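You operate a simulated robot arm through the tools that you are given. There is no shell and no other tool. Be economical: measure what you need, move in short steps, check, and stop when the job is done.

You are at the controls of a simulated two-armed robot. One attempt, no reset.

JOB
On the packing table, fold the cloth in half.

It is judged by the outcome, as a careful person would: the job done as asked, and still so three seconds after it is handed in. It fails if anything else is knocked over, pushed out of place, dropped, spilled or broken. Flat cloth is picked up by pressing the open fingertips on it (5 to 10 N) and closing them slowly along it; thin cloth reads only 2 to 8 mm in the jaws.

ROBOT AND FRAMES
Two 7-joint arms with two-finger parallel grippers on one trunk, on a base that drives. Base frame: it is fixed to the floor where the robot stands at the start and does not move with it; the origin is under the middle of the robot, x ahead of it, y to its left, z up. Readings come in mm, degrees, newtons and seconds.
The left shoulder is at the start at [70, 163, 1070], the right one opposite. Places, roughly: packing table [500, 0, 800]. Payload 3.43 kg a hand.
The tool frame of a hand sits at the grasp point between the pads (the TCP): z along the fingers, y along the line on which they close. The tips reach 34 mm beyond it. The gripper opens to 128 mm. The fingers are 24 mm wide and 12 mm thick; the gripper's body (48 by 130 mm) begins 96 mm behind the TCP.
Orientation is told as [roll, pitch, yaw] about the base's x, y, z axes, in that order, counted from this pose: with the fingers straight down and closing along the base's y, the tool's x points along the base's -x, its y along +y and its z along -z.

CONTROLS
- The arms move only by the tool nudge_tool. It takes "left_plan", "right_plan" or both (then of equal length, played together; a hand with none holds still); each is a list of rows, each an object (a shift or turn left out is 0, a gripper value left out holds the last) with "travel": the shift along the tool's x, y, z in mm, a list of three; "angular": the turn, a rotation vector about the tool's x, y, z in degrees, a list of three; "jaw": the finger opening in mm, from 0 to 128. In form: [{"travel": [dx, dy, dz], "angular": [rx, ry, rz], "jaw": jaw}, ...]. A call has 1 to 12 rows; each row is the pose to reach, as a shift and turn from the pose commanded when the call began, along the tool's axes at that moment. A row lasts 0.2 s, in which the tool goes at most 50 mm and 8.6 degrees; a call with a longer step from one row to the next is refused whole, and so is a gripper value outside its range. Where a pose cannot be reached the arm comes as near as it can. A force on the tool above 40 N (or 10 N above the force at the start of the call, whichever is more), or a blocked arm, ends the call early, and 0.2 s more pass. The fingers move at their own pace (about 153 mm/s each) and stop on an object; they squeeze with about 23 N. The grip force told is the motor's: it shows also when the fingers shut on nothing. Time passes only in rows, and 0.2 s behind the last, so rows that repeat a pose let the fingers close. It gives the time, the measured TCP pose, the force on the tool (base axes), the opening and the grip force at its end, in the units of the frame above (readings bear some noise).
- Cameras (640 x 400 px; columns grow to the right, rows downward): "scene" is now at [120.5, -15.4, 1281.7]; the picture's right is [-0.10, -0.99, 0.00], its down [-0.70, 0.07, -0.71] and it looks along [0.71, -0.07, -0.70] (base axes); focal length 254 px, centre (320, 200). "left" rides on the left gripper at [76, 11, -160] in its tool frame; the picture's right is [-0.15, 0.99, 0.00], its down [-0.88, -0.13, -0.46] and it looks along [-0.45, -0.07, 0.89] (tool axes); focal length 234 px, centre (320, 200). "right" rides on the right gripper at [76, -11, -160] in its tool frame; the picture's right is [0.15, 0.99, 0.00], its down [-0.88, 0.13, -0.46] and it looks along [-0.45, 0.07, 0.89] (tool axes); focal length 234 px, centre (320, 200).
- snapshot(camera): a new picture of that camera. No time passes.
- raise_lower(by): slides the trunk up (or, below 0, down) by that many mm; the arms and the scene camera ride with it, the base frame stays. It gives what a move gives, with no picture.
- roll_base(legs): drives the robot by 1 to 6 legs, each [ahead, left, turn to the left] in mm, mm and degrees, along the robot's own axes; the way and the turn of a leg run together, so that a leg with both is an arc; at most 1500 mm and 180 degrees a leg. The arms and the cameras ride along, it lands a little off, and it stops where it bumps. It gives what a move gives.
- aim_head(pan, tilt): turns the head with the scene camera to pan (to the left, within 86 degrees either way) and tilt (down, from -29 to 69), counted from straight ahead of the robot. It gives what a move gives.
- point_at(camera, pixels): for up to 12 pixels [column, row] of the newest picture of that camera ("zoom" is the newest enlarged one), the place [x, y, z] in the base frame of the surface seen there, good to about 3 mm, but the place of the scene camera against the robot may be out by one fixed shift of up to 18 mm in any direction. No time passes.
- zoom(camera, box): a new picture of the part [left, top, right, bottom] of that camera's present view, enlarged. No time passes.
- close_job(): hands the job in; it is judged then, once.

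Keep the steps short. Do not move on a guess: measure, check each grasp and each placing, and mend mistakes. In all there are 80 turns and 62 pictures (those below and enlarged ones count). Leave the grippers open and the arms clear of the work at the hand-in unless told otherwise, and finish with a single line.

The tools are called after ">>>" as name(argument=value, ...) on one line, values as JSON. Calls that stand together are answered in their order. nudge_tool: Moves the arms, as the interface text tells. Its arguments: {"type":"object","properties":{"left_plan":{"type":"array","items":{"type":"object","properties":{"travel":{"type":"array","items":{"type":"number"}},"angular":{"type":"array","items":{"type":"number"}},"jaw":{"type":"number"}}}},"right_plan":{"type":"array","items":{"type":"object","properties":{"travel":{"type":"array","items":{"type":"number"}},"angular":{"type":"array","items":{"type":"number"}},"jaw":{"type":"number"}}}}},"required":[]} The other tools are called the same way: raise_lower (by) slides the trunk up or down; roll_base (legs) drives the base; aim_head (pan, tilt) turns the head that bears the scene camera; snapshot (camera) takes a picture; point_at (camera, pixels) gives the place of the surface under pixels of a picture; zoom (camera, box) takes an enlarged picture of a part of a camera's view; close_job () hands the job in.

At the start:

```text
clock: 0.0
left_eef_pos: [546.4, 251.2, 1013.2]
left_tool_rot: [0.0, 0.0, 0.0]
left_contact_force: [0.7, 0.1, 0.5]
left_finger_gap: 128.1
left_finger_force: 0.0
right_eef_pos: [641.5, -288.7, 996.7]
right_tool_rot: [0.0, 0.0, 0.0]
right_contact_force: [-0.3, -1.0, -0.4]
right_finger_gap: 128.0
right_finger_force: 0.0
trunk travel left (down, up): [-550.0, 390.0]
robot x, y, heading: [-2.3, 1.5, 0.1]
head pan, tilt: [-5.8, 44.7]
```

scene: 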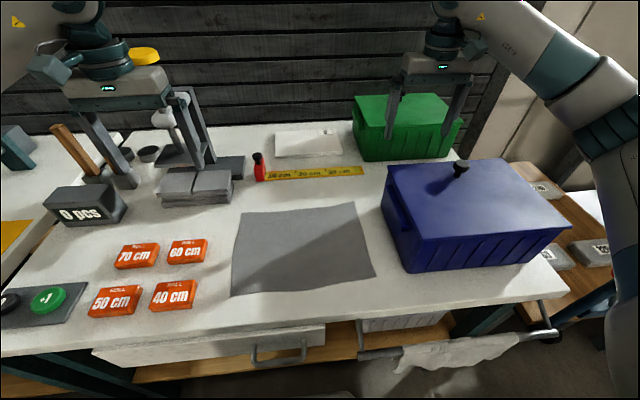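
right: 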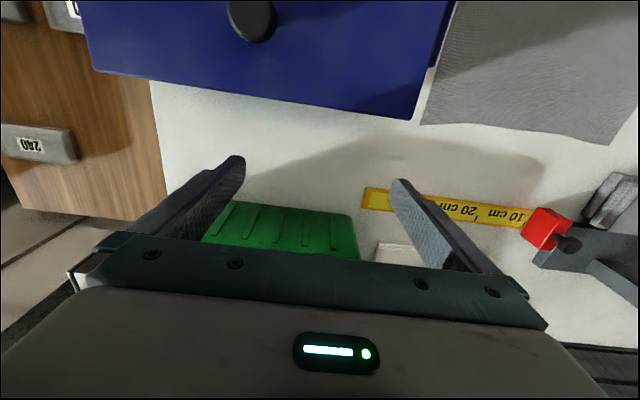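
left: 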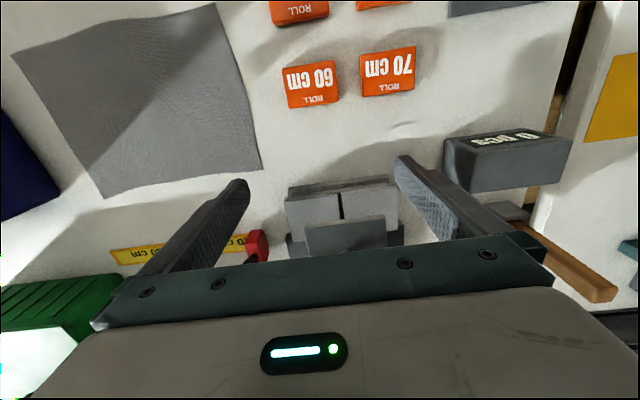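

I see a grey cloth in the scene view, with corners near (240,213), (357,203), (375,278) and (231,296). I'll measure those, the cloth middle and its neighbours.

>>> point_at(camera="scene", pixels=[[241, 214], [356, 204], [374, 277], [232, 295], [300, 250], [400, 270], [390, 215], [210, 265], [195, 300], [300, 318], [260, 180], [460, 165]])

>>> point_at(camera="left", pixels=[[14, 55], [215, 5], [260, 168], [105, 196], [150, 110], [300, 150], [285, 85], [270, 20]])

>>> zoom(camera="scene", box=[200, 160, 420, 320])

```text
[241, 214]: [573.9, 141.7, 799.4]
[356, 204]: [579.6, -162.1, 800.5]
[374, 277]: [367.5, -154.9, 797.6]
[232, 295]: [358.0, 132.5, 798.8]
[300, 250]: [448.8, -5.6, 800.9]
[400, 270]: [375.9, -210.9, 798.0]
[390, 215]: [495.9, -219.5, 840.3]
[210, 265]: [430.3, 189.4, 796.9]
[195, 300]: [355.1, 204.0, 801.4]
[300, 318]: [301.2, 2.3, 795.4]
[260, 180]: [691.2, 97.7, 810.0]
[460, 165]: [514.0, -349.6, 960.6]
```

```text
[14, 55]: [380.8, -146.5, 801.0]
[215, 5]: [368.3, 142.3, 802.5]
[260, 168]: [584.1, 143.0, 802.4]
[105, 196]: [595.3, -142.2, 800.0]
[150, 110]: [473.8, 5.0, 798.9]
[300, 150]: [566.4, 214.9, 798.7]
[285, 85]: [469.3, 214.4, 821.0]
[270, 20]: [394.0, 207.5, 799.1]
```

```text
2.50 times, centred on (310, 240) of scene
```

zoom: 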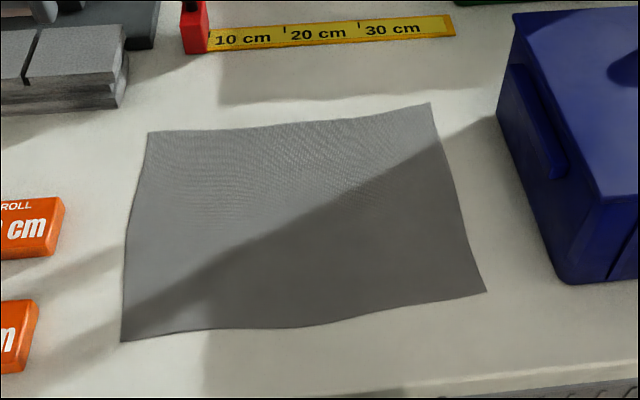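

The left camera gives the cloth corners in arm frame as about (381,-146), (368,142), (584,143) and (595,-142), on a table at z≈800. The scene camera is shifted by about (-10,-10). The near edge is at the limit of reach and the right hand is close to the blue lid, so I'll raise the trunk 60 mm and back up 100 mm.

>>> raise_lower(by=60)

>>> roll_base(legs=[[-100, 0, 0]])

>>> snapshot(camera="scene")

>>> snapshot(camera="right")

>>> snapshot(camera="left")

```text
clock: 1.0
left_eef_pos: [546.3, 250.6, 1074.5]
left_tool_rot: [-0.1, -0.2, 0.0]
left_contact_force: [-0.5, 0.3, -0.1]
left_finger_gap: 128.1
left_finger_force: 0.1
right_eef_pos: [642.3, -290.4, 1056.5]
right_tool_rot: [0.0, 0.0, 0.0]
right_contact_force: [-0.3, -0.3, -0.1]
right_finger_gap: 128.2
right_finger_force: 0.0
trunk travel left (down, up): [-610.0, 330.0]
robot x, y, heading: [2.7, 1.9, -0.2]
head pan, tilt: [-5.8, 44.7]
```

```text
clock: 2.1
left_eef_pos: [447.1, 250.7, 1075.0]
left_tool_rot: [0.1, 0.0, 0.1]
left_contact_force: [-0.5, -0.7, 0.6]
left_finger_gap: 128.1
left_finger_force: 0.0
right_eef_pos: [542.8, -288.0, 1056.6]
right_tool_rot: [0.0, 0.0, -0.1]
right_contact_force: [0.0, 0.4, 0.9]
right_finger_gap: 128.1
right_finger_force: 0.1
trunk travel left (down, up): [-610.0, 330.0]
robot x, y, heading: [-97.6, 1.6, -0.1]
head pan, tilt: [-5.8, 44.7]
```

```text
57 pictures are left
```

scene: 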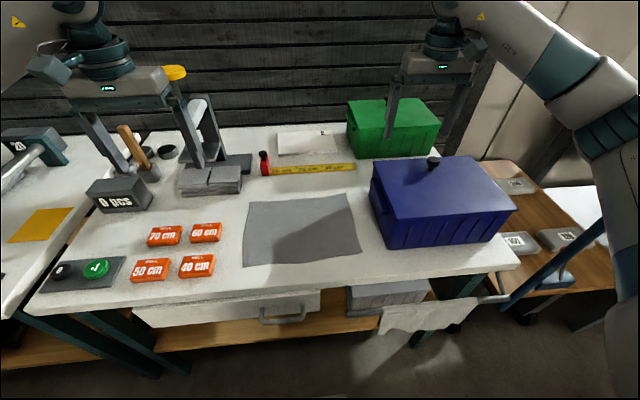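

```text
56 pictures are left
```

right: 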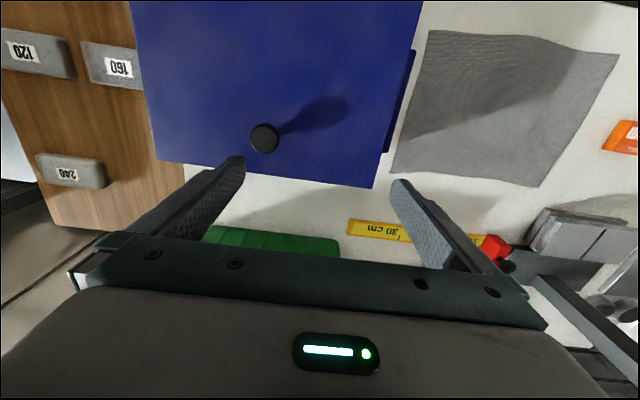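

```text
55 pictures are left
```

left: 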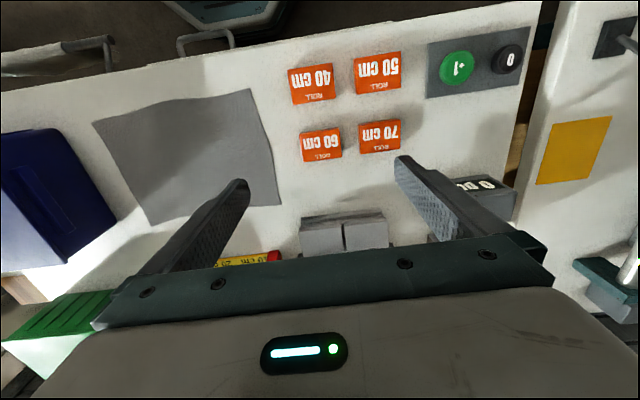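

I'll measure the cloth corners and the blue box's edge with the two wrist cameras.

>>> point_at(camera="right", pixels=[[430, 33], [616, 55], [546, 184], [393, 171], [372, 184], [414, 20], [412, 60], [385, 150], [264, 138], [410, 130]])

>>> point_at(camera="left", pixels=[[96, 124], [256, 91], [279, 204], [151, 222], [175, 105], [215, 212], [330, 160], [315, 85], [300, 225]])

```text
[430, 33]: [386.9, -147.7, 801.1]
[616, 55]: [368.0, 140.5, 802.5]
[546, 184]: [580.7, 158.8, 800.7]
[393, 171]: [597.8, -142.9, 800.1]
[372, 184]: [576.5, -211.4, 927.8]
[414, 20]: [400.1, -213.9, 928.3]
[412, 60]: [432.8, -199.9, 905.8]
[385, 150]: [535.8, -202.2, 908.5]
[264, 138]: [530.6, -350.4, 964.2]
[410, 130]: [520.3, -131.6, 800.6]
```

```text
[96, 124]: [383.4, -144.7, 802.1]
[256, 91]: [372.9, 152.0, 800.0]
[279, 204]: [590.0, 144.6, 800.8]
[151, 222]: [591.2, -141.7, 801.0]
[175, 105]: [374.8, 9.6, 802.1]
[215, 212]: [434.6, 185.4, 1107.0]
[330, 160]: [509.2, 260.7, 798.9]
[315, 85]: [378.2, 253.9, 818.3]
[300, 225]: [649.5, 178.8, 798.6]
```

Consensus corners: NR (385,-146), NL (371,146), FL (585,148) and FR (595,-142). The blue lid edge is at y≈-212, with a handle at about -198. I'll grip the two far corners with the fingers closing along x, which leaves the grippers narrow beside the box. First I bring both hands above them at z≈1000, turning to yaw -90.

>>> nudge_tool(left_plan=[{"travel": [-11, -11, 7], "angular": [0, 0, 8.18]}, {"travel": [-22, -22, 14], "angular": [0, 0, 16.36]}, {"travel": [-33, -33, 21], "angular": [0, 0, 24.55]}, {"travel": [-44, -44, 28], "angular": [0, 0, 32.73]}, {"travel": [-55, -55, 35], "angular": [0, 0, 40.9]}, {"travel": [-66, -66, 42], "angular": [0, 0, 49.1]}, {"travel": [-77, -77, 49], "angular": [0, 0, 57.3]}, {"travel": [-88, -88, 56], "angular": [0, 0, 65.45]}, {"travel": [-99, -99, 63], "angular": [0, 0, 73.6]}, {"travel": [-110, -110, 70], "angular": [0, 0, 81.8]}, {"travel": [-119, -126, 75], "angular": [0, 0, 90]}, {"travel": [-119, -126, 75], "angular": [0, 0, 90]}], right_plan=[{"travel": [-3, 15, 0], "angular": [0, 0, 8.18]}, {"travel": [-6, 30, 0], "angular": [0, 0, 16.36]}, {"travel": [-9, 45, 0], "angular": [0, 0, 24.55]}, {"travel": [-12, 60, 0], "angular": [0, 0, 32.73]}, {"travel": [-15, 75, 5], "angular": [0, 0, 40.9]}, {"travel": [-18, 90, 10], "angular": [0, 0, 49.1]}, {"travel": [-21, 105, 15], "angular": [0, 0, 57.3]}, {"travel": [-24, 120, 20], "angular": [0, 0, 65.45]}, {"travel": [-27, 135, 30], "angular": [0, 0, 73.6]}, {"travel": [-30, 150, 40], "angular": [0, 0, 81.8]}, {"travel": [-32, 168, 56], "angular": [0, 0, 90]}, {"travel": [-32, 168, 56], "angular": [0, 0, 90]}])

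>>> snapshot(camera="scene")

>>> snapshot(camera="right")

>>> snapshot(camera="left")

```text
clock: 4.8
left_eef_pos: [445.4, 106.1, 998.9]
left_tool_rot: [6.4, -3.3, -75.8]
left_contact_force: [-0.1, 0.1, 0.7]
left_finger_gap: 128.0
left_finger_force: 0.0
left hand out of reach, approached as far as the arm can: row 7, 8, 9, 10, 11, 12
right_eef_pos: [575.4, -117.5, 1001.7]
right_tool_rot: [-0.1, -0.1, -90.0]
right_contact_force: [-0.4, 1.3, 0.2]
right_finger_gap: 127.8
right_finger_force: 0.1
trunk travel left (down, up): [-610.0, 330.0]
robot x, y, heading: [-99.0, 0.7, 0.1]
head pan, tilt: [-5.8, 44.7]
```

```text
54 pictures are left
```

scene: 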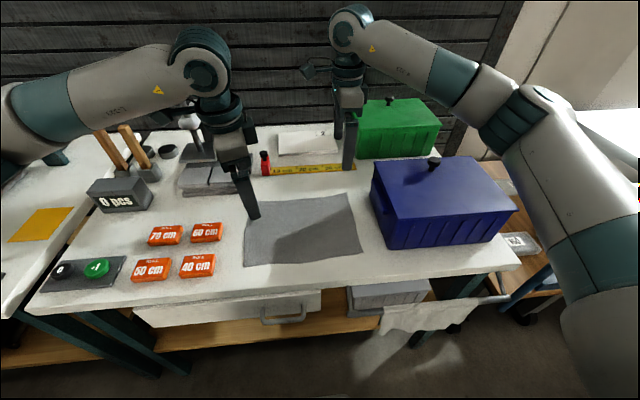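

```text
53 pictures are left
```

right: 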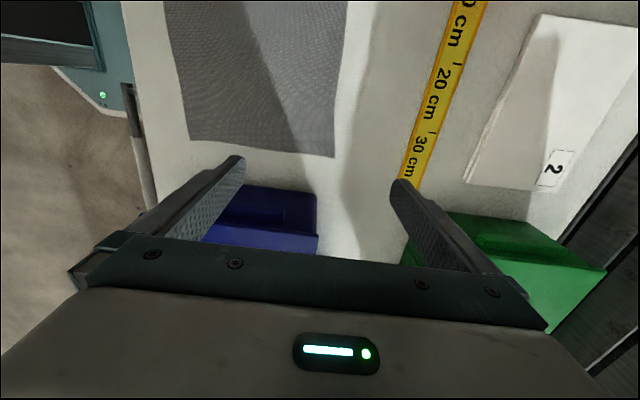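

```text
52 pictures are left
```

left: 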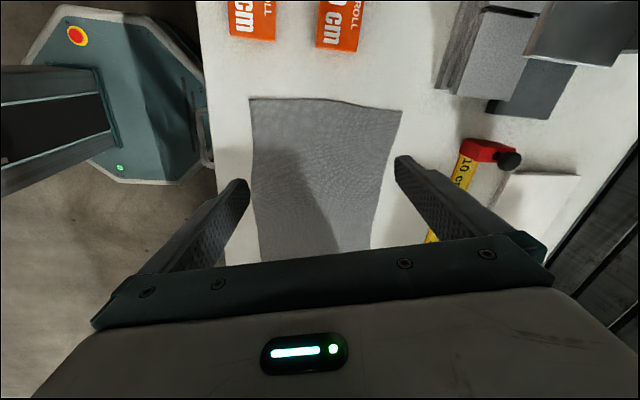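

The left arm can't reach yaw -90, while the right one is fine. I'll turn the left hand back to yaw 0 first, then on to +90, the mirror of the right.

>>> nudge_tool(left_plan=[{"travel": [10, -6, 0], "angular": [0, 0, -8.18]}, {"travel": [20, -12, 0], "angular": [0, 0, -16.36]}, {"travel": [30, -18, 0], "angular": [0, 0, -24.55]}, {"travel": [40, -24, 0], "angular": [0, 0, -32.73]}, {"travel": [50, -30, 0], "angular": [0, 0, -40.9]}, {"travel": [60, -36, 0], "angular": [0, 0, -49.1]}, {"travel": [70, -42, 0], "angular": [0, 0, -57.3]}, {"travel": [75, -48, 0], "angular": [0, 0, -65.45]}, {"travel": [75, -54, 0], "angular": [0, 0, -73.6]}, {"travel": [75, -60, 0], "angular": [0, 0, -81.8]}, {"travel": [75, -66, 0], "angular": [0, 0, -90]}])

```text
clock: 7.2
left_eef_pos: [365.9, 160.8, 987.9]
left_tool_rot: [-3.2, -6.2, 14.8]
left_contact_force: [0.0, 0.3, 0.6]
left_finger_gap: 128.1
left_finger_force: 0.1
right_eef_pos: [574.7, -120.0, 1000.1]
right_tool_rot: [0.0, 0.0, -89.9]
right_contact_force: [0.4, -0.2, 0.3]
right_finger_gap: 128.2
right_finger_force: 0.0
trunk travel left (down, up): [-610.0, 330.0]
robot x, y, heading: [-100.6, -3.0, -0.0]
head pan, tilt: [-5.8, 44.7]
```

The commanded pose was clamped, so the left hand is now at (366,161,988) with a small tilt. I'll level it and move it out before turning further.

>>> nudge_tool(left_plan=[{"travel": [-40, 3, -10], "angular": [-1.6, 3.1, 0]}, {"travel": [-80, 6, -20], "angular": [-3.2, 6.2, 0]}, {"travel": [-120, 9, -25], "angular": [-3.2, 6.2, 0]}, {"travel": [-120, 9, -25], "angular": [-3.2, 6.2, 0]}])

```text
clock: 8.2
left_eef_pos: [475.1, 197.8, 1027.6]
left_tool_rot: [0.0, 0.1, 14.4]
left_contact_force: [-0.9, -0.2, -0.4]
left_finger_gap: 127.9
left_finger_force: 0.1
right_eef_pos: [575.1, -121.1, 1000.9]
right_tool_rot: [-0.1, 0.0, -90.0]
right_contact_force: [-0.5, -0.2, -0.6]
right_finger_gap: 127.9
right_finger_force: 0.0
trunk travel left (down, up): [-610.0, 330.0]
robot x, y, heading: [-98.8, -0.3, -0.0]
head pan, tilt: [-5.8, 44.7]
```

The left hand is level at yaw 14.4. Now I turn it to +90 and move it over the far-left corner.

>>> nudge_tool(left_plan=[{"travel": [-7, -9, 0], "angular": [0, 0, -7.5]}, {"travel": [-14, -18, 0], "angular": [0, 0, -15]}, {"travel": [-21, -28, 0], "angular": [0, 0, -22.5]}, {"travel": [-28, -37, 0], "angular": [0, 0, -30]}, {"travel": [-35, -47, 0], "angular": [0, 0, -37.5]}, {"travel": [-42, -56, 5], "angular": [0, 0, -45]}, {"travel": [-50, -65, 10], "angular": [0, 0, -52.5]}, {"travel": [-57, -75, 15], "angular": [0, 0, -60]}, {"travel": [-64, -84, 20], "angular": [0, 0, -67.5]}, {"travel": [-71, -94, 27], "angular": [0, 0, -75.5]}, {"travel": [-71, -94, 27], "angular": [0, 0, -75.5]}])

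>>> snapshot(camera="scene")

>>> snapshot(camera="left")

```text
clock: 10.6
left_eef_pos: [567.4, 126.8, 998.5]
left_tool_rot: [-0.1, 0.0, 90.0]
left_contact_force: [-0.4, 0.3, 0.5]
left_finger_gap: 127.8
left_finger_force: 0.1
right_eef_pos: [573.8, -119.5, 1001.0]
right_tool_rot: [0.1, 0.0, -90.0]
right_contact_force: [0.3, -0.5, 0.3]
right_finger_gap: 128.0
right_finger_force: 0.0
trunk travel left (down, up): [-610.0, 330.0]
robot x, y, heading: [-99.6, -0.3, 0.1]
head pan, tilt: [-5.8, 44.7]
```

```text
51 pictures are left
```

scene: 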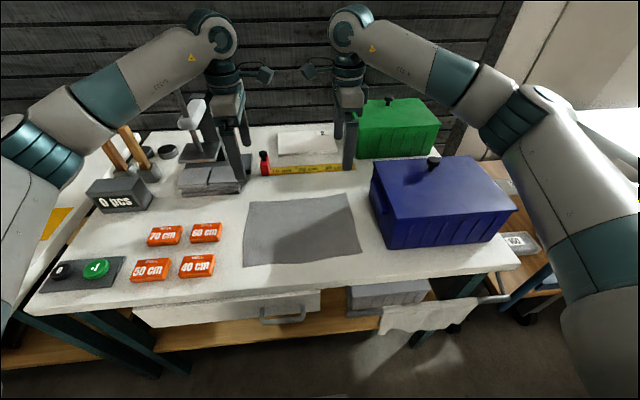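

```text
50 pictures are left
```

left: 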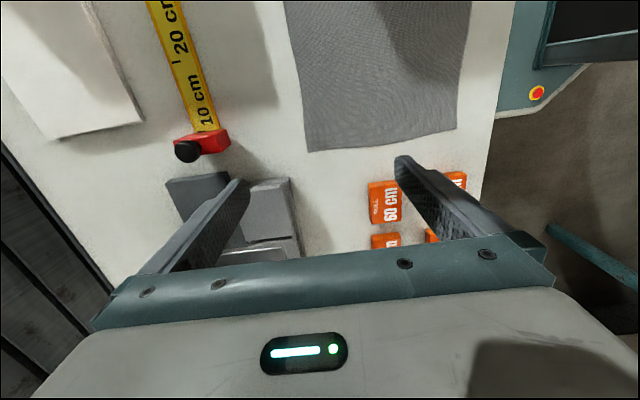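

Both hands are symmetric now. I'll measure the corners again in the closer views: left far corner (308,152), right far corner (334,157). I also check the obstacles near the outer fingers.

>>> point_at(camera="left", pixels=[[309, 150], [455, 127], [300, 100], [295, 60], [205, 145], [270, 185], [220, 180]])

>>> point_at(camera="right", pixels=[[332, 155], [192, 137], [337, 100], [340, 50], [405, 165], [310, 195], [450, 215]])

```text
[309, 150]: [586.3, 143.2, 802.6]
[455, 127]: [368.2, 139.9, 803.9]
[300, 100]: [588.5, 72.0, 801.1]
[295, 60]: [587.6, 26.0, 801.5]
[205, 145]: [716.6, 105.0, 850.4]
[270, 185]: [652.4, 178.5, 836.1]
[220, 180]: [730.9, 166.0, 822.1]
```

```text
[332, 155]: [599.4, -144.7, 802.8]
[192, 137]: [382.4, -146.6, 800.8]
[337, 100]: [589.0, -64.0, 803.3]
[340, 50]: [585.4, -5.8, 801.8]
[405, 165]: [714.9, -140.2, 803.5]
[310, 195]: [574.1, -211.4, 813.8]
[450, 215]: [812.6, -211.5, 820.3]
```

The far edge is at x≈587 on the left and ≈597 on the right. Next I close both to a 36 mm gap and go down to about 10 mm above the cloth: left to (557,125), right to (567,-127).

>>> nudge_tool(left_plan=[{"travel": [1, 5, 30], "jaw": 36}, {"travel": [2, 10, 70], "jaw": 36}, {"travel": [2, 10, 110], "jaw": 36}, {"travel": [2, 10, 140], "jaw": 36}, {"travel": [2, 10, 154], "jaw": 36}, {"travel": [2, 10, 154], "jaw": 36}], right_plan=[{"travel": [-4, -4, 30], "jaw": 36}, {"travel": [-7.5, -7, 70], "jaw": 36}, {"travel": [-7.5, -7, 110], "jaw": 36}, {"travel": [-7.5, -7, 142], "jaw": 36}, {"travel": [-7.5, -7, 156], "jaw": 36}, {"travel": [-7.5, -7, 156], "jaw": 36}])

>>> snapshot(camera="left")

>>> snapshot(camera="right")

```text
clock: 11.9
left_eef_pos: [559.5, 126.3, 843.1]
left_tool_rot: [-0.1, 0.1, 90.0]
left_contact_force: [0.1, 0.7, 0.1]
left_finger_gap: 36.1
left_finger_force: 0.1
right_eef_pos: [569.1, -128.3, 846.0]
right_tool_rot: [0.0, 0.0, -90.0]
right_contact_force: [0.0, 0.3, -0.3]
right_finger_gap: 36.1
right_finger_force: 0.1
trunk travel left (down, up): [-610.0, 330.0]
robot x, y, heading: [-95.9, -0.2, 0.1]
head pan, tilt: [-5.8, 44.7]
```

```text
49 pictures are left
```

left: 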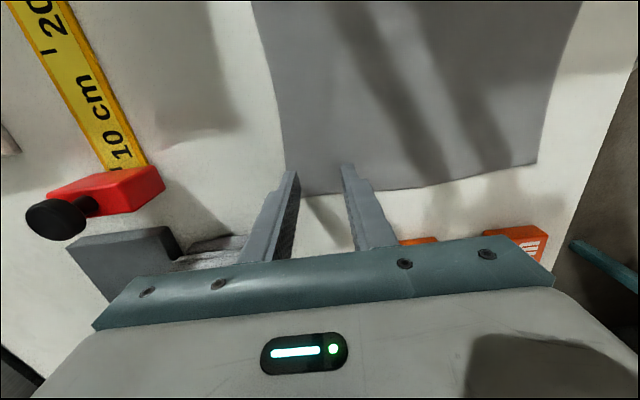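

```text
48 pictures are left
```

right: 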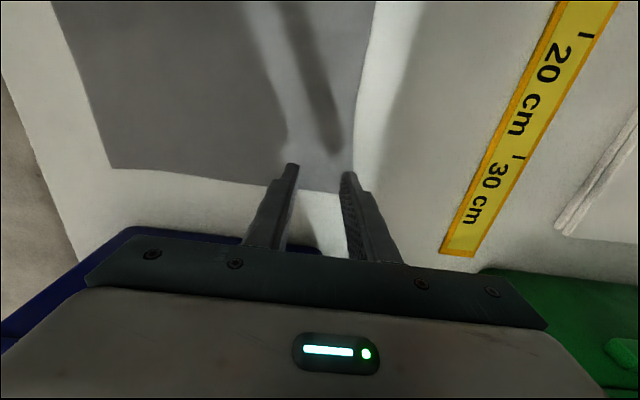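

The left outer fingertip (293,172) sits right on the cloth edge and the right one (346,172) is just inside. I shift inward by 7 mm and 4 mm, and lower to near contact.

>>> nudge_tool(left_plan=[{"travel": [0, 7, 0]}, {"travel": [0, 7, 5]}, {"travel": [0, 7, 8]}, {"travel": [0, 7, 8]}], right_plan=[{"travel": [0, -4, 0]}, {"travel": [0, -4, 6]}, {"travel": [0, -4, 11]}, {"travel": [0, -4, 11]}])

```text
clock: 12.9
left_eef_pos: [552.7, 124.4, 836.0]
left_tool_rot: [-0.1, 0.1, 89.9]
left_contact_force: [-0.6, 0.3, 0.8]
left_finger_gap: 36.2
left_finger_force: 0.0
right_eef_pos: [564.5, -129.4, 835.1]
right_tool_rot: [0.1, 0.0, -90.0]
right_contact_force: [0.1, -0.7, 7.8]
right_finger_gap: 35.9
right_finger_force: 0.0
trunk travel left (down, up): [-610.0, 330.0]
robot x, y, heading: [-95.5, -1.2, 0.0]
head pan, tilt: [-5.8, 44.7]
```

The right hand reads 7.8 N, so it is pressing. The left isn't touching yet, so I lower it a little.

>>> nudge_tool(left_plan=[{"travel": [0, 0, 1.0]}, {"travel": [0, 0, 1.0]}])

```text
clock: 13.6
left_eef_pos: [552.0, 125.3, 835.2]
left_tool_rot: [0.0, 0.0, 89.9]
left_contact_force: [0.7, -0.1, 0.8]
left_finger_gap: 36.1
left_finger_force: 0.0
right_eef_pos: [564.5, -128.1, 835.3]
right_tool_rot: [0.1, -0.1, -90.0]
right_contact_force: [1.7, -1.9, 10.9]
right_finger_gap: 35.7
right_finger_force: 0.0
trunk travel left (down, up): [-610.0, 330.0]
robot x, y, heading: [-99.9, -0.7, -0.1]
head pan, tilt: [-5.8, 44.7]
```

>>> nudge_tool(left_plan=[{"travel": [0, 0, 1.0]}, {"travel": [0, 0, 1.0]}], right_plan=[{"travel": [0, 0, -0.2]}, {"travel": [0, 0, -0.2]}])

```text
clock: 14.2
left_eef_pos: [551.3, 124.5, 835.2]
left_tool_rot: [-0.1, 0.0, 89.9]
left_contact_force: [0.4, -0.9, 2.9]
left_finger_gap: 36.2
left_finger_force: 0.0
right_eef_pos: [564.3, -129.2, 835.1]
right_tool_rot: [0.1, -0.1, -90.0]
right_contact_force: [2.2, -0.8, 14.3]
right_finger_gap: 35.8
right_finger_force: 0.1
trunk travel left (down, up): [-610.0, 330.0]
robot x, y, heading: [-99.4, -2.1, -0.3]
head pan, tilt: [-5.8, 44.7]
```

Contact on both: left 2.9 N, and right 14.3 N, which is a bit high. I ease the right, press the left slightly more, then check.

>>> nudge_tool(left_plan=[{"travel": [0, 0, 0.5]}, {"travel": [0, 0, 0.5]}], right_plan=[{"travel": [0, 0, -0.8]}, {"travel": [0, 0, -0.8]}])

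```text
clock: 14.8
left_eef_pos: [551.7, 125.4, 835.2]
left_tool_rot: [-0.2, 0.0, 89.8]
left_contact_force: [1.1, 0.0, 5.7]
left_finger_gap: 36.0
left_finger_force: 0.1
right_eef_pos: [564.4, -127.9, 836.2]
right_tool_rot: [0.0, 0.0, -89.9]
right_contact_force: [2.2, 0.6, 11.2]
right_finger_gap: 36.0
right_finger_force: 0.0
trunk travel left (down, up): [-610.0, 330.0]
robot x, y, heading: [-100.8, 0.1, -0.1]
head pan, tilt: [-5.8, 44.7]
```

The forces are 5.7 N and 11.2 N. I'll close both slowly along the cloth, easing the right a little.

>>> nudge_tool(left_plan=[{"travel": [0, 0, 0.2], "jaw": 33}, {"travel": [0, 0, 0.2], "jaw": 30}, {"travel": [0, 0, 0.2], "jaw": 27}, {"travel": [0, 0, 0.2], "jaw": 24}, {"travel": [0, 0, 0.2], "jaw": 21}, {"travel": [0, 0, 0.2], "jaw": 18}, {"travel": [0, 0, 0.2], "jaw": 15}, {"travel": [0, 0, 0.2], "jaw": 12}, {"travel": [0, 0, 0.2], "jaw": 9}, {"travel": [0, 0, 0.2], "jaw": 6}, {"travel": [0, 0, 0.2], "jaw": 2}, {"travel": [0, 0, 0.2], "jaw": 0}], right_plan=[{"travel": [0, 0, -0.3], "jaw": 33}, {"travel": [0, 0, -0.3], "jaw": 30}, {"travel": [0, 0, -0.3], "jaw": 27}, {"travel": [0, 0, -0.3], "jaw": 24}, {"travel": [0, 0, -0.3], "jaw": 21}, {"travel": [0, 0, -0.3], "jaw": 18}, {"travel": [0, 0, -0.3], "jaw": 15}, {"travel": [0, 0, -0.3], "jaw": 12}, {"travel": [0, 0, -0.3], "jaw": 9}, {"travel": [0, 0, -0.3], "jaw": 6}, {"travel": [0, 0, -0.3], "jaw": 2}, {"travel": [0, 0, -0.3], "jaw": 0}])

>>> snapshot(camera="left")

>>> snapshot(camera="right")

```text
clock: 17.4
left_eef_pos: [551.2, 125.2, 834.2]
left_tool_rot: [-0.3, 0.0, 89.8]
left_contact_force: [-1.5, -0.6, 19.7]
left_finger_gap: 2.2
left_finger_force: 23.0
right_eef_pos: [561.5, -129.7, 836.7]
right_tool_rot: [0.1, 0.0, -89.9]
right_contact_force: [0.3, 1.0, 0.2]
right_finger_gap: 1.9
right_finger_force: 23.1
trunk travel left (down, up): [-610.0, 330.0]
robot x, y, heading: [-99.7, -0.6, -0.2]
head pan, tilt: [-5.8, 44.7]
```

```text
47 pictures are left
```

left: 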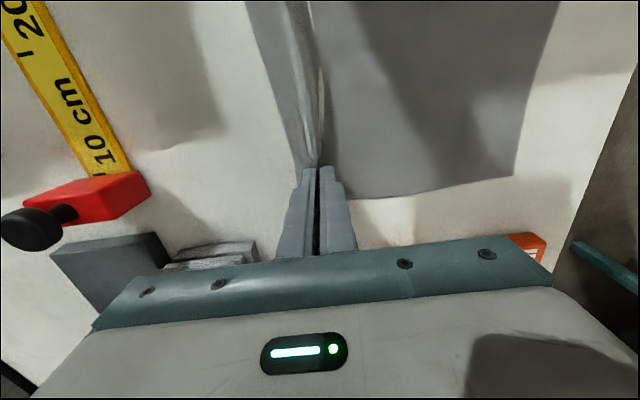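

```text
46 pictures are left
```

right: 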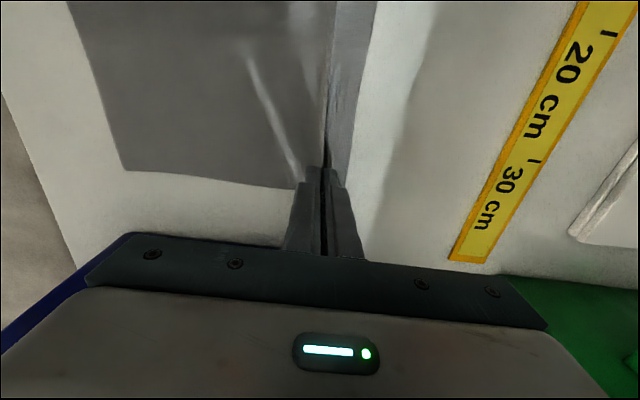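

Both jaws hold a ruck of cloth with about 2 mm gaps, and the folds are visible between the fingers. I'll lift 40 mm and check.

>>> nudge_tool(left_plan=[{"travel": [0, 0, -5]}, {"travel": [0, 0, -15]}, {"travel": [0, 0, -28]}, {"travel": [0, 0, -40]}, {"travel": [0, 0, -40]}], right_plan=[{"travel": [0, 0, -5]}, {"travel": [0, 0, -15]}, {"travel": [0, 0, -28]}, {"travel": [0, 0, -40]}, {"travel": [0, 0, -40]}])

>>> snapshot(camera="scene")

>>> snapshot(camera="left")

>>> snapshot(camera="right")

```text
clock: 18.6
left_eef_pos: [552.0, 125.3, 872.9]
left_tool_rot: [0.0, 0.0, 89.9]
left_contact_force: [-0.3, 0.1, 0.8]
left_finger_gap: 2.0
left_finger_force: 23.0
right_eef_pos: [565.3, -127.6, 874.1]
right_tool_rot: [0.0, 0.1, -89.9]
right_contact_force: [0.6, 0.4, -0.4]
right_finger_gap: 1.6
right_finger_force: 22.4
trunk travel left (down, up): [-610.0, 330.0]
robot x, y, heading: [-99.7, -0.2, -0.1]
head pan, tilt: [-5.8, 44.7]
```

```text
45 pictures are left
```

scene: 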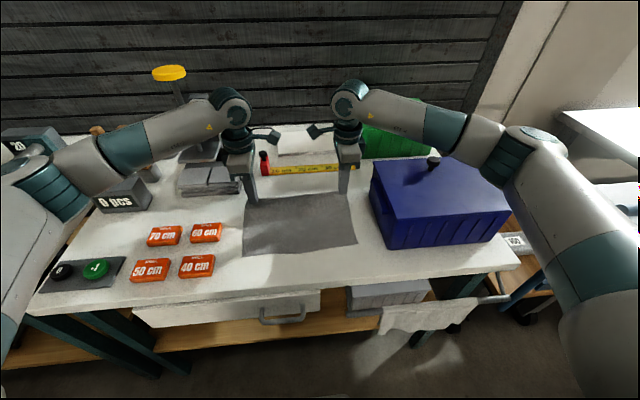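

```text
44 pictures are left
```

left: 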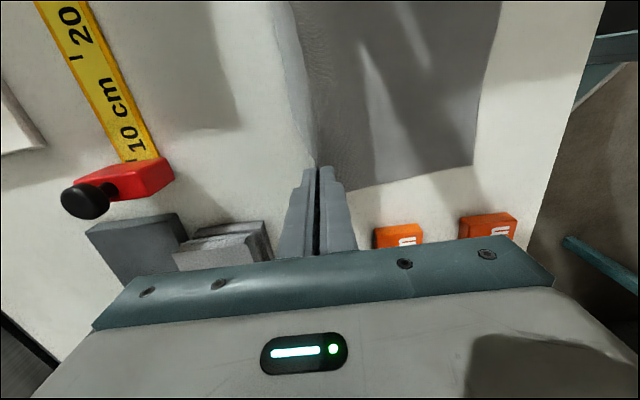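

```text
43 pictures are left
```

right: 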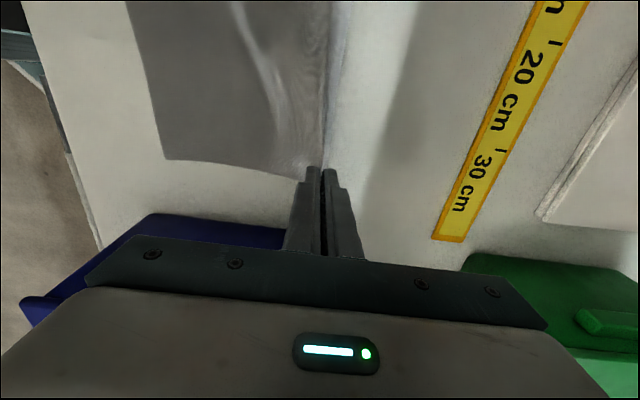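

Both rucks are held. Each pinch sits about 35 mm in from the edge with the fold standing up, so flipping this edge over would leave a hem. A better way is to hang the cloth from the hands, let its near edge touch down, and lower it while moving toward me. The bottom half then lies down, and I bring the gripped edge back on top, unflipped and flat. Next I lift 145 mm and square the right hand.

>>> nudge_tool(left_plan=[{"travel": [0, 0, -15]}, {"travel": [0, 0, -30]}, {"travel": [0, 0, -45]}, {"travel": [0, 0, -60]}, {"travel": [0, 0, -75]}, {"travel": [0, 0, -90]}, {"travel": [0, 0, -105]}, {"travel": [0, 0, -120]}, {"travel": [0, 0, -135]}, {"travel": [0, 0, -146]}, {"travel": [0, 0, -146]}, {"travel": [0, 0, -146]}], right_plan=[{"travel": [0, -2, -15]}, {"travel": [0, -4, -30]}, {"travel": [0, -6, -45]}, {"travel": [0, -8, -60]}, {"travel": [0, -10, -75]}, {"travel": [0, -11, -90]}, {"travel": [0, -11, -105]}, {"travel": [0, -11, -120]}, {"travel": [0, -11, -135]}, {"travel": [0, -11, -145]}, {"travel": [0, -11, -145]}, {"travel": [0, -11, -145]}])

>>> snapshot(camera="scene")

>>> snapshot(camera="left")

>>> snapshot(camera="right")

```text
clock: 21.1
left_eef_pos: [552.8, 125.1, 1019.5]
left_tool_rot: [-0.1, 0.1, 89.9]
left_contact_force: [0.8, -0.1, -0.8]
left_finger_gap: 2.0
left_finger_force: 23.2
right_eef_pos: [554.7, -126.5, 1021.8]
right_tool_rot: [0.0, 0.0, -90.0]
right_contact_force: [-0.6, -1.2, -0.8]
right_finger_gap: 1.8
right_finger_force: 23.0
trunk travel left (down, up): [-610.0, 330.0]
robot x, y, heading: [-102.6, 1.4, 0.1]
head pan, tilt: [-5.8, 44.7]
```

```text
42 pictures are left
```

scene: 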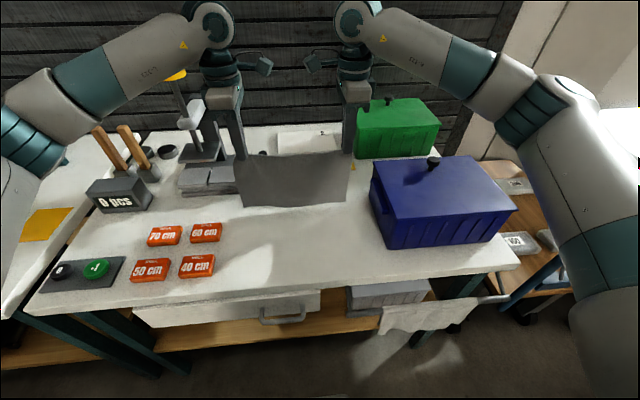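

```text
41 pictures are left
```

left: 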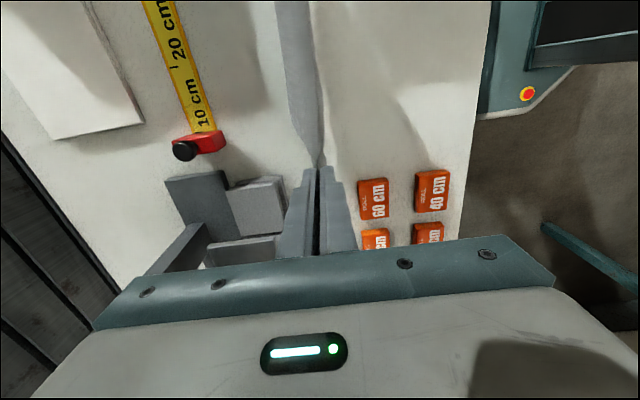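

```text
40 pictures are left
```

right: 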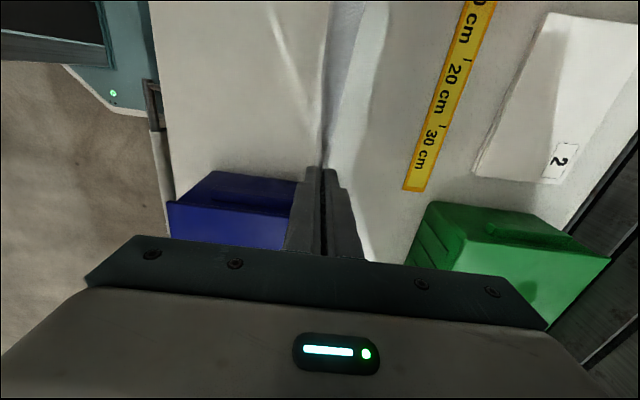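

The cloth hangs straight from both hands. I zoom in to find its bottom edge and how high it is.

>>> zoom(camera="scene", box=[210, 120, 390, 232])

>>> point_at(camera="scene", pixels=[[245, 205], [295, 203], [345, 200], [248, 165], [295, 165], [345, 165], [295, 212]])

```text
3.56 times, centred on (300, 176) of scene
```

zoom: 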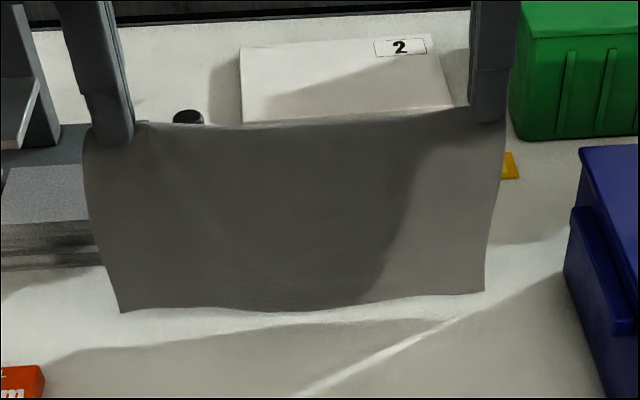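

```text
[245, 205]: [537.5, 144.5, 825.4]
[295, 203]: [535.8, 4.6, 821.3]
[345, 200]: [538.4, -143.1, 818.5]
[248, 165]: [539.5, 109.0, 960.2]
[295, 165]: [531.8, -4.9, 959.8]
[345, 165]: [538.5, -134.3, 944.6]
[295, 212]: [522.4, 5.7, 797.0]
```

The bottom edge hangs at z≈818, about 170 mm below the tips. I lower both hands 1:1 with motion toward me (-x), so the bottom edge trails and lies down pointing away. I stop halfway to look.

>>> nudge_tool(left_plan=[{"travel": [0, 8, 8]}, {"travel": [0, 16, 16]}, {"travel": [0, 24, 24]}, {"travel": [0, 32, 32]}, {"travel": [0, 40, 40]}, {"travel": [0, 48, 48]}, {"travel": [0, 56, 56]}, {"travel": [0, 64, 64]}, {"travel": [0, 70, 70]}, {"travel": [0, 70, 70]}], right_plan=[{"travel": [0, -8, 8]}, {"travel": [0, -16, 16]}, {"travel": [0, -24, 24]}, {"travel": [0, -32, 32]}, {"travel": [0, -40, 40]}, {"travel": [0, -48, 49]}, {"travel": [0, -56, 57]}, {"travel": [0, -64, 65]}, {"travel": [0, -71, 72]}, {"travel": [0, -71, 72]}])

>>> zoom(camera="scene", box=[190, 120, 410, 257])

>>> snapshot(camera="left")

>>> snapshot(camera="right")

```text
clock: 23.4
left_eef_pos: [482.5, 124.3, 948.9]
left_tool_rot: [-0.2, 0.1, 90.0]
left_contact_force: [0.3, -0.1, 0.0]
left_finger_gap: 2.0
left_finger_force: 23.0
right_eef_pos: [481.9, -127.5, 948.5]
right_tool_rot: [-0.1, 0.0, -90.0]
right_contact_force: [-0.3, 1.0, -0.7]
right_finger_gap: 1.5
right_finger_force: 22.7
trunk travel left (down, up): [-610.0, 330.0]
robot x, y, heading: [-98.2, -0.7, -0.1]
head pan, tilt: [-5.8, 44.7]
```

```text
2.91 times, centred on (300, 188) of scene
```

zoom: 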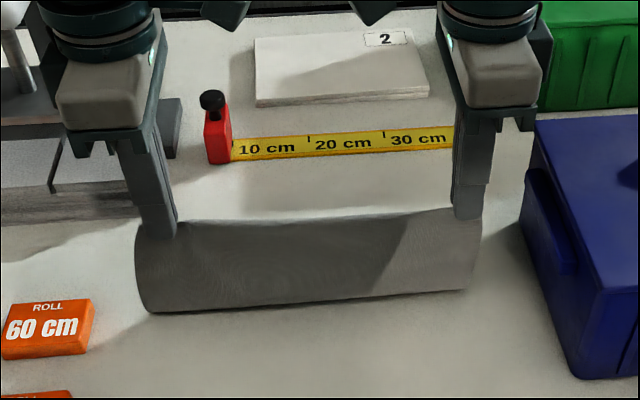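

```text
37 pictures are left
```

left: 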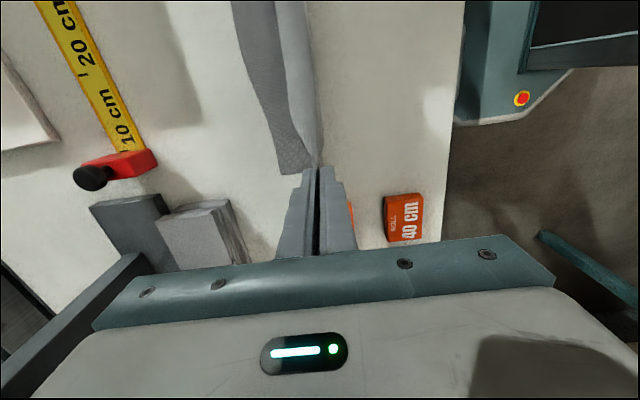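

```text
36 pictures are left
```

right: 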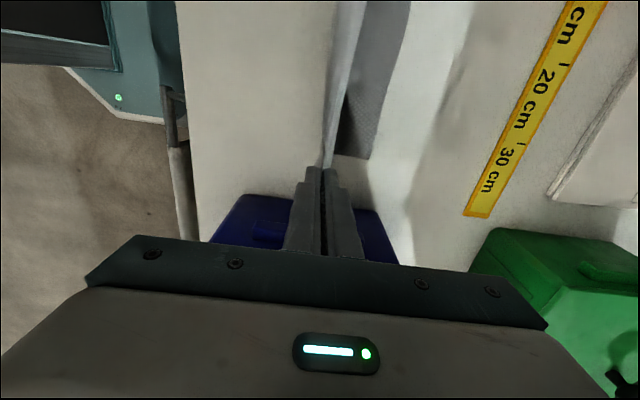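

This is working: the bottom part lies on the table trailing away in both wrist views. I measure its edge, corners near left (283,172) and right (370,156).

>>> point_at(camera="left", pixels=[[284, 170], [262, 100], [242, 40], [300, 165]])

>>> point_at(camera="right", pixels=[[369, 154], [385, 90], [400, 30], [345, 148]])

>>> point_at(camera="scene", pixels=[[243, 225], [295, 222], [345, 217], [295, 235]])

```text
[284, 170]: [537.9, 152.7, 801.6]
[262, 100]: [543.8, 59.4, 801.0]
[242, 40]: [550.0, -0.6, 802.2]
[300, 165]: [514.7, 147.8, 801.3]
```

```text
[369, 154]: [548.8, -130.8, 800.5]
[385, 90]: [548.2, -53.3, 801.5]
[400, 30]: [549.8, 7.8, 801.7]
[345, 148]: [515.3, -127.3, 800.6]
```

```text
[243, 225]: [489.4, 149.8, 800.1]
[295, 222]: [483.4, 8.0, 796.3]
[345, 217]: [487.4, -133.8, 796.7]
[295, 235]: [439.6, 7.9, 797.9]
```

The bottom edge lies at x≈540 on the left and ≈549 on the right. I continue: lower on to the fold line at about x≈435, then swing the hands back (+x) in an arc to lay the top half, ending about 18 mm above the table.

>>> nudge_tool(left_plan=[{"travel": [0, 12, 14]}, {"travel": [0, 24, 29]}, {"travel": [0, 36, 45]}, {"travel": [0, 44, 53]}, {"travel": [0, 36, 56]}, {"travel": [0, 26, 60]}, {"travel": [0, 16, 66]}, {"travel": [0, 6, 74]}, {"travel": [0, 0, 82]}, {"travel": [0, -5, 91]}, {"travel": [0, -5, 97]}, {"travel": [0, -5, 97]}], right_plan=[{"travel": [0, -12, 14]}, {"travel": [0, -24, 29]}, {"travel": [0, -34, 45]}, {"travel": [0, -40, 53]}, {"travel": [0, -31, 56]}, {"travel": [0, -20, 60]}, {"travel": [0, -9, 66]}, {"travel": [0, 2, 74]}, {"travel": [0, 9, 82]}, {"travel": [0, 14, 91]}, {"travel": [0, 14, 97]}, {"travel": [0, 14, 97]}])

>>> zoom(camera="scene", box=[190, 120, 410, 257])

>>> snapshot(camera="left")

>>> snapshot(camera="right")

```text
clock: 25.9
left_eef_pos: [487.7, 124.0, 851.8]
left_tool_rot: [0.0, 0.0, 90.0]
left_contact_force: [-0.4, -0.7, -1.0]
left_finger_gap: 2.1
left_finger_force: 23.2
right_eef_pos: [494.9, -129.3, 850.2]
right_tool_rot: [0.0, 0.0, -90.0]
right_contact_force: [-0.6, 1.3, 0.0]
right_finger_gap: 1.8
right_finger_force: 23.1
trunk travel left (down, up): [-610.0, 330.0]
robot x, y, heading: [-96.8, -0.1, -0.0]
head pan, tilt: [-5.8, 44.7]
```

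```text
2.91 times, centred on (300, 188) of scene
```

zoom: 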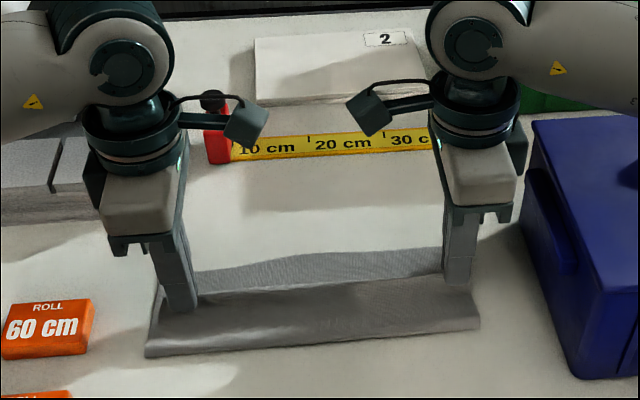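

```text
34 pictures are left
```

left: 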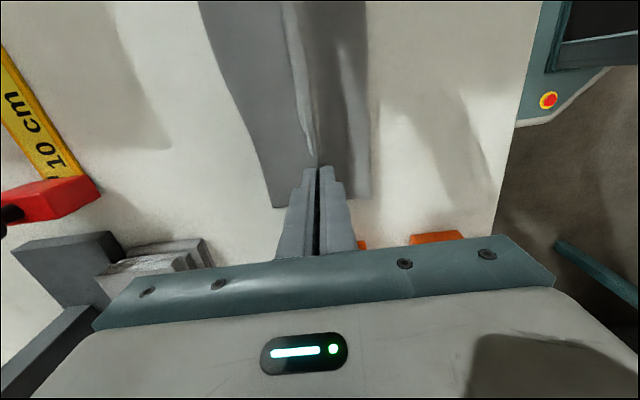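

```text
33 pictures are left
```

right: 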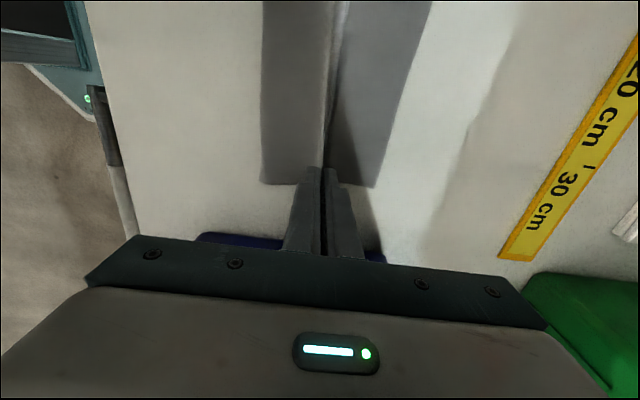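

The top half is laid over with the bottom layer still in place. I measure the bottom edge, the fold line and the top free edge from both wrists.

>>> point_at(camera="left", pixels=[[272, 202], [254, 150], [225, 80], [208, 30], [368, 190], [368, 100], [308, 145], [290, 50]])

>>> point_at(camera="right", pixels=[[372, 182], [388, 135], [410, 70], [425, 20], [265, 180], [267, 100], [328, 140], [342, 50]])

```text
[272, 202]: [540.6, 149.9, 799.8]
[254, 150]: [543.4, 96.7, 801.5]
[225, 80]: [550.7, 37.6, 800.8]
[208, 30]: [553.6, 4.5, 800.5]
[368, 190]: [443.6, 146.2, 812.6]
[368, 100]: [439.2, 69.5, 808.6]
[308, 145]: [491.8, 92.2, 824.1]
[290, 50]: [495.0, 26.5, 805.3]
```

```text
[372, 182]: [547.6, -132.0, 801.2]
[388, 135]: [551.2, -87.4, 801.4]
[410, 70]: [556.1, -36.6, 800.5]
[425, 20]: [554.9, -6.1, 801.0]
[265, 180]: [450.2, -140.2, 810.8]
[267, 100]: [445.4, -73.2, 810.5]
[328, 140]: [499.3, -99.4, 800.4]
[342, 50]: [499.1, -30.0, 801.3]
```

Bottom edge: left 541, middle 553, right 548. The fold is at about 440–447. The gripped flap hangs just beyond the fingers, so I move out slightly and then come down moving back, so it trails outward and flat, ending about 5 mm above the lower layer.

>>> nudge_tool(left_plan=[{"travel": [0, -4, -3]}, {"travel": [0, -8, -4]}, {"travel": [0, -6, 0]}, {"travel": [0, -2, 4]}, {"travel": [0, 1, 8]}, {"travel": [0, 3, 12]}, {"travel": [0, 3, 12]}], right_plan=[{"travel": [0, 4, -3]}, {"travel": [0, 8, -4]}, {"travel": [0, 6, 0]}, {"travel": [0, 2, 4]}, {"travel": [0, -1, 8]}, {"travel": [0, -3, 11]}, {"travel": [0, -3, 11]}])

>>> snapshot(camera="left")

>>> snapshot(camera="right")

```text
clock: 27.6
left_eef_pos: [484.8, 125.0, 838.9]
left_tool_rot: [-0.1, -0.1, 90.0]
left_contact_force: [-0.2, -0.5, 0.5]
left_finger_gap: 1.7
left_finger_force: 23.1
right_eef_pos: [491.7, -128.5, 840.5]
right_tool_rot: [-0.2, 0.0, -89.9]
right_contact_force: [-0.4, 0.4, 0.9]
right_finger_gap: 1.9
right_finger_force: 22.6
trunk travel left (down, up): [-610.0, 330.0]
robot x, y, heading: [-99.7, 0.7, -0.1]
head pan, tilt: [-5.8, 44.7]
```

```text
32 pictures are left
```

left: 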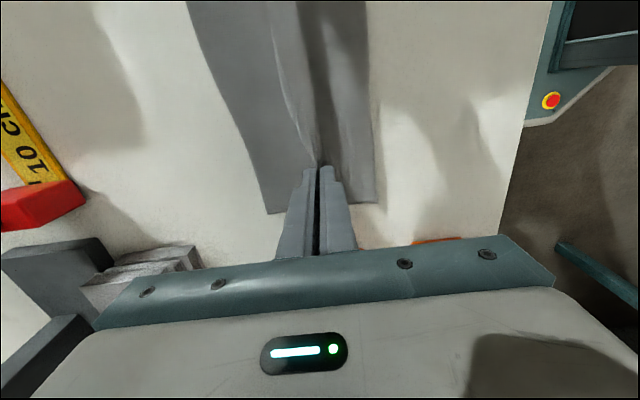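

```text
31 pictures are left
```

right: 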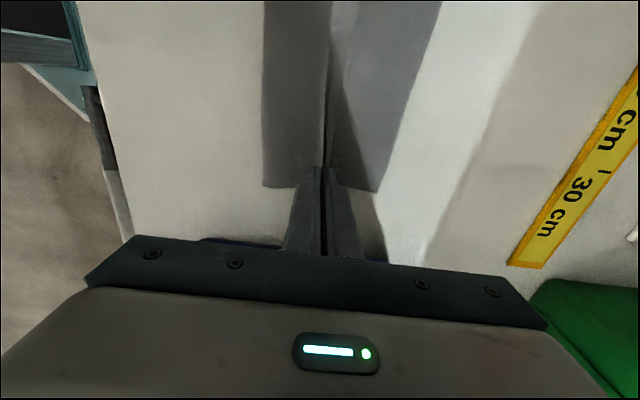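

The flap now points outward on both sides. I press lightly and open slowly to a 36 mm gap, moving the hands outward 18 mm so the inner finger stays put and the outer one spreads the flap flat.

>>> nudge_tool(left_plan=[{"travel": [0, 0, 1.5], "jaw": 0}, {"travel": [0, 0, 2.8], "jaw": 0}, {"travel": [0, 0, 2.8], "jaw": 3}, {"travel": [0, -2.5, 2.8], "jaw": 7}, {"travel": [0, -4.5, 2.8], "jaw": 11}, {"travel": [0, -6.5, 2.8], "jaw": 15}, {"travel": [0, -8.5, 2.8], "jaw": 19}, {"travel": [0, -10.5, 2.8], "jaw": 23}, {"travel": [0, -12.5, 2.8], "jaw": 27}, {"travel": [0, -15, 2.8], "jaw": 32}, {"travel": [0, -17, 2.8], "jaw": 36}, {"travel": [0, -18, 2.8], "jaw": 38}], right_plan=[{"travel": [0, 0, 2], "jaw": 0}, {"travel": [0, 0, 4.2], "jaw": 0}, {"travel": [0, 0, 4.2], "jaw": 3}, {"travel": [0, 2.5, 4.2], "jaw": 7}, {"travel": [0, 4.5, 4.2], "jaw": 11}, {"travel": [0, 6.5, 4.2], "jaw": 15}, {"travel": [0, 8.5, 4.2], "jaw": 19}, {"travel": [0, 10.5, 4.2], "jaw": 23}, {"travel": [0, 12.5, 4.2], "jaw": 27}, {"travel": [0, 15, 4.2], "jaw": 32}, {"travel": [0, 17, 4.2], "jaw": 36}, {"travel": [0, 18, 4.2], "jaw": 38}])

>>> snapshot(camera="left")

>>> snapshot(camera="right")

```text
clock: 30.1
left_eef_pos: [502.9, 124.9, 837.6]
left_tool_rot: [0.0, 0.0, 89.9]
left_contact_force: [0.6, 1.2, 1.2]
left_finger_gap: 37.8
left_finger_force: 0.1
right_eef_pos: [511.1, -126.9, 836.5]
right_tool_rot: [0.0, -0.1, -89.8]
right_contact_force: [-0.7, 0.4, 5.7]
right_finger_gap: 37.1
right_finger_force: 0.1
trunk travel left (down, up): [-610.0, 330.0]
robot x, y, heading: [-96.6, -2.7, 0.3]
head pan, tilt: [-5.8, 44.7]
```

```text
30 pictures are left
```

left: 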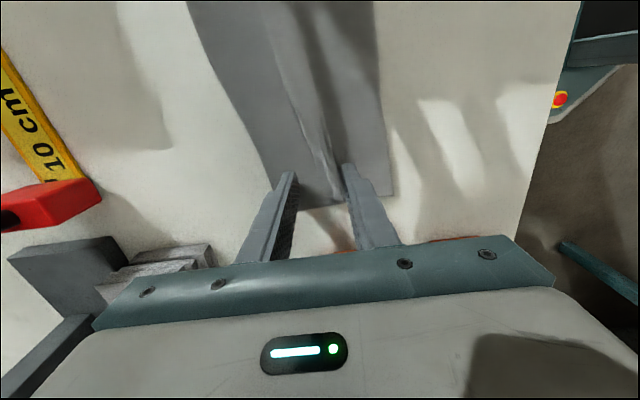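

```text
29 pictures are left
```

right: 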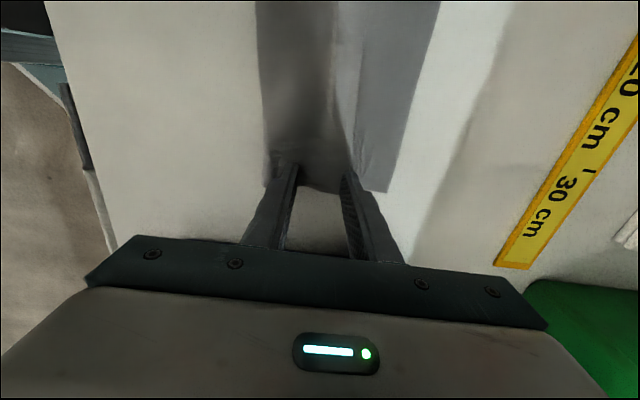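

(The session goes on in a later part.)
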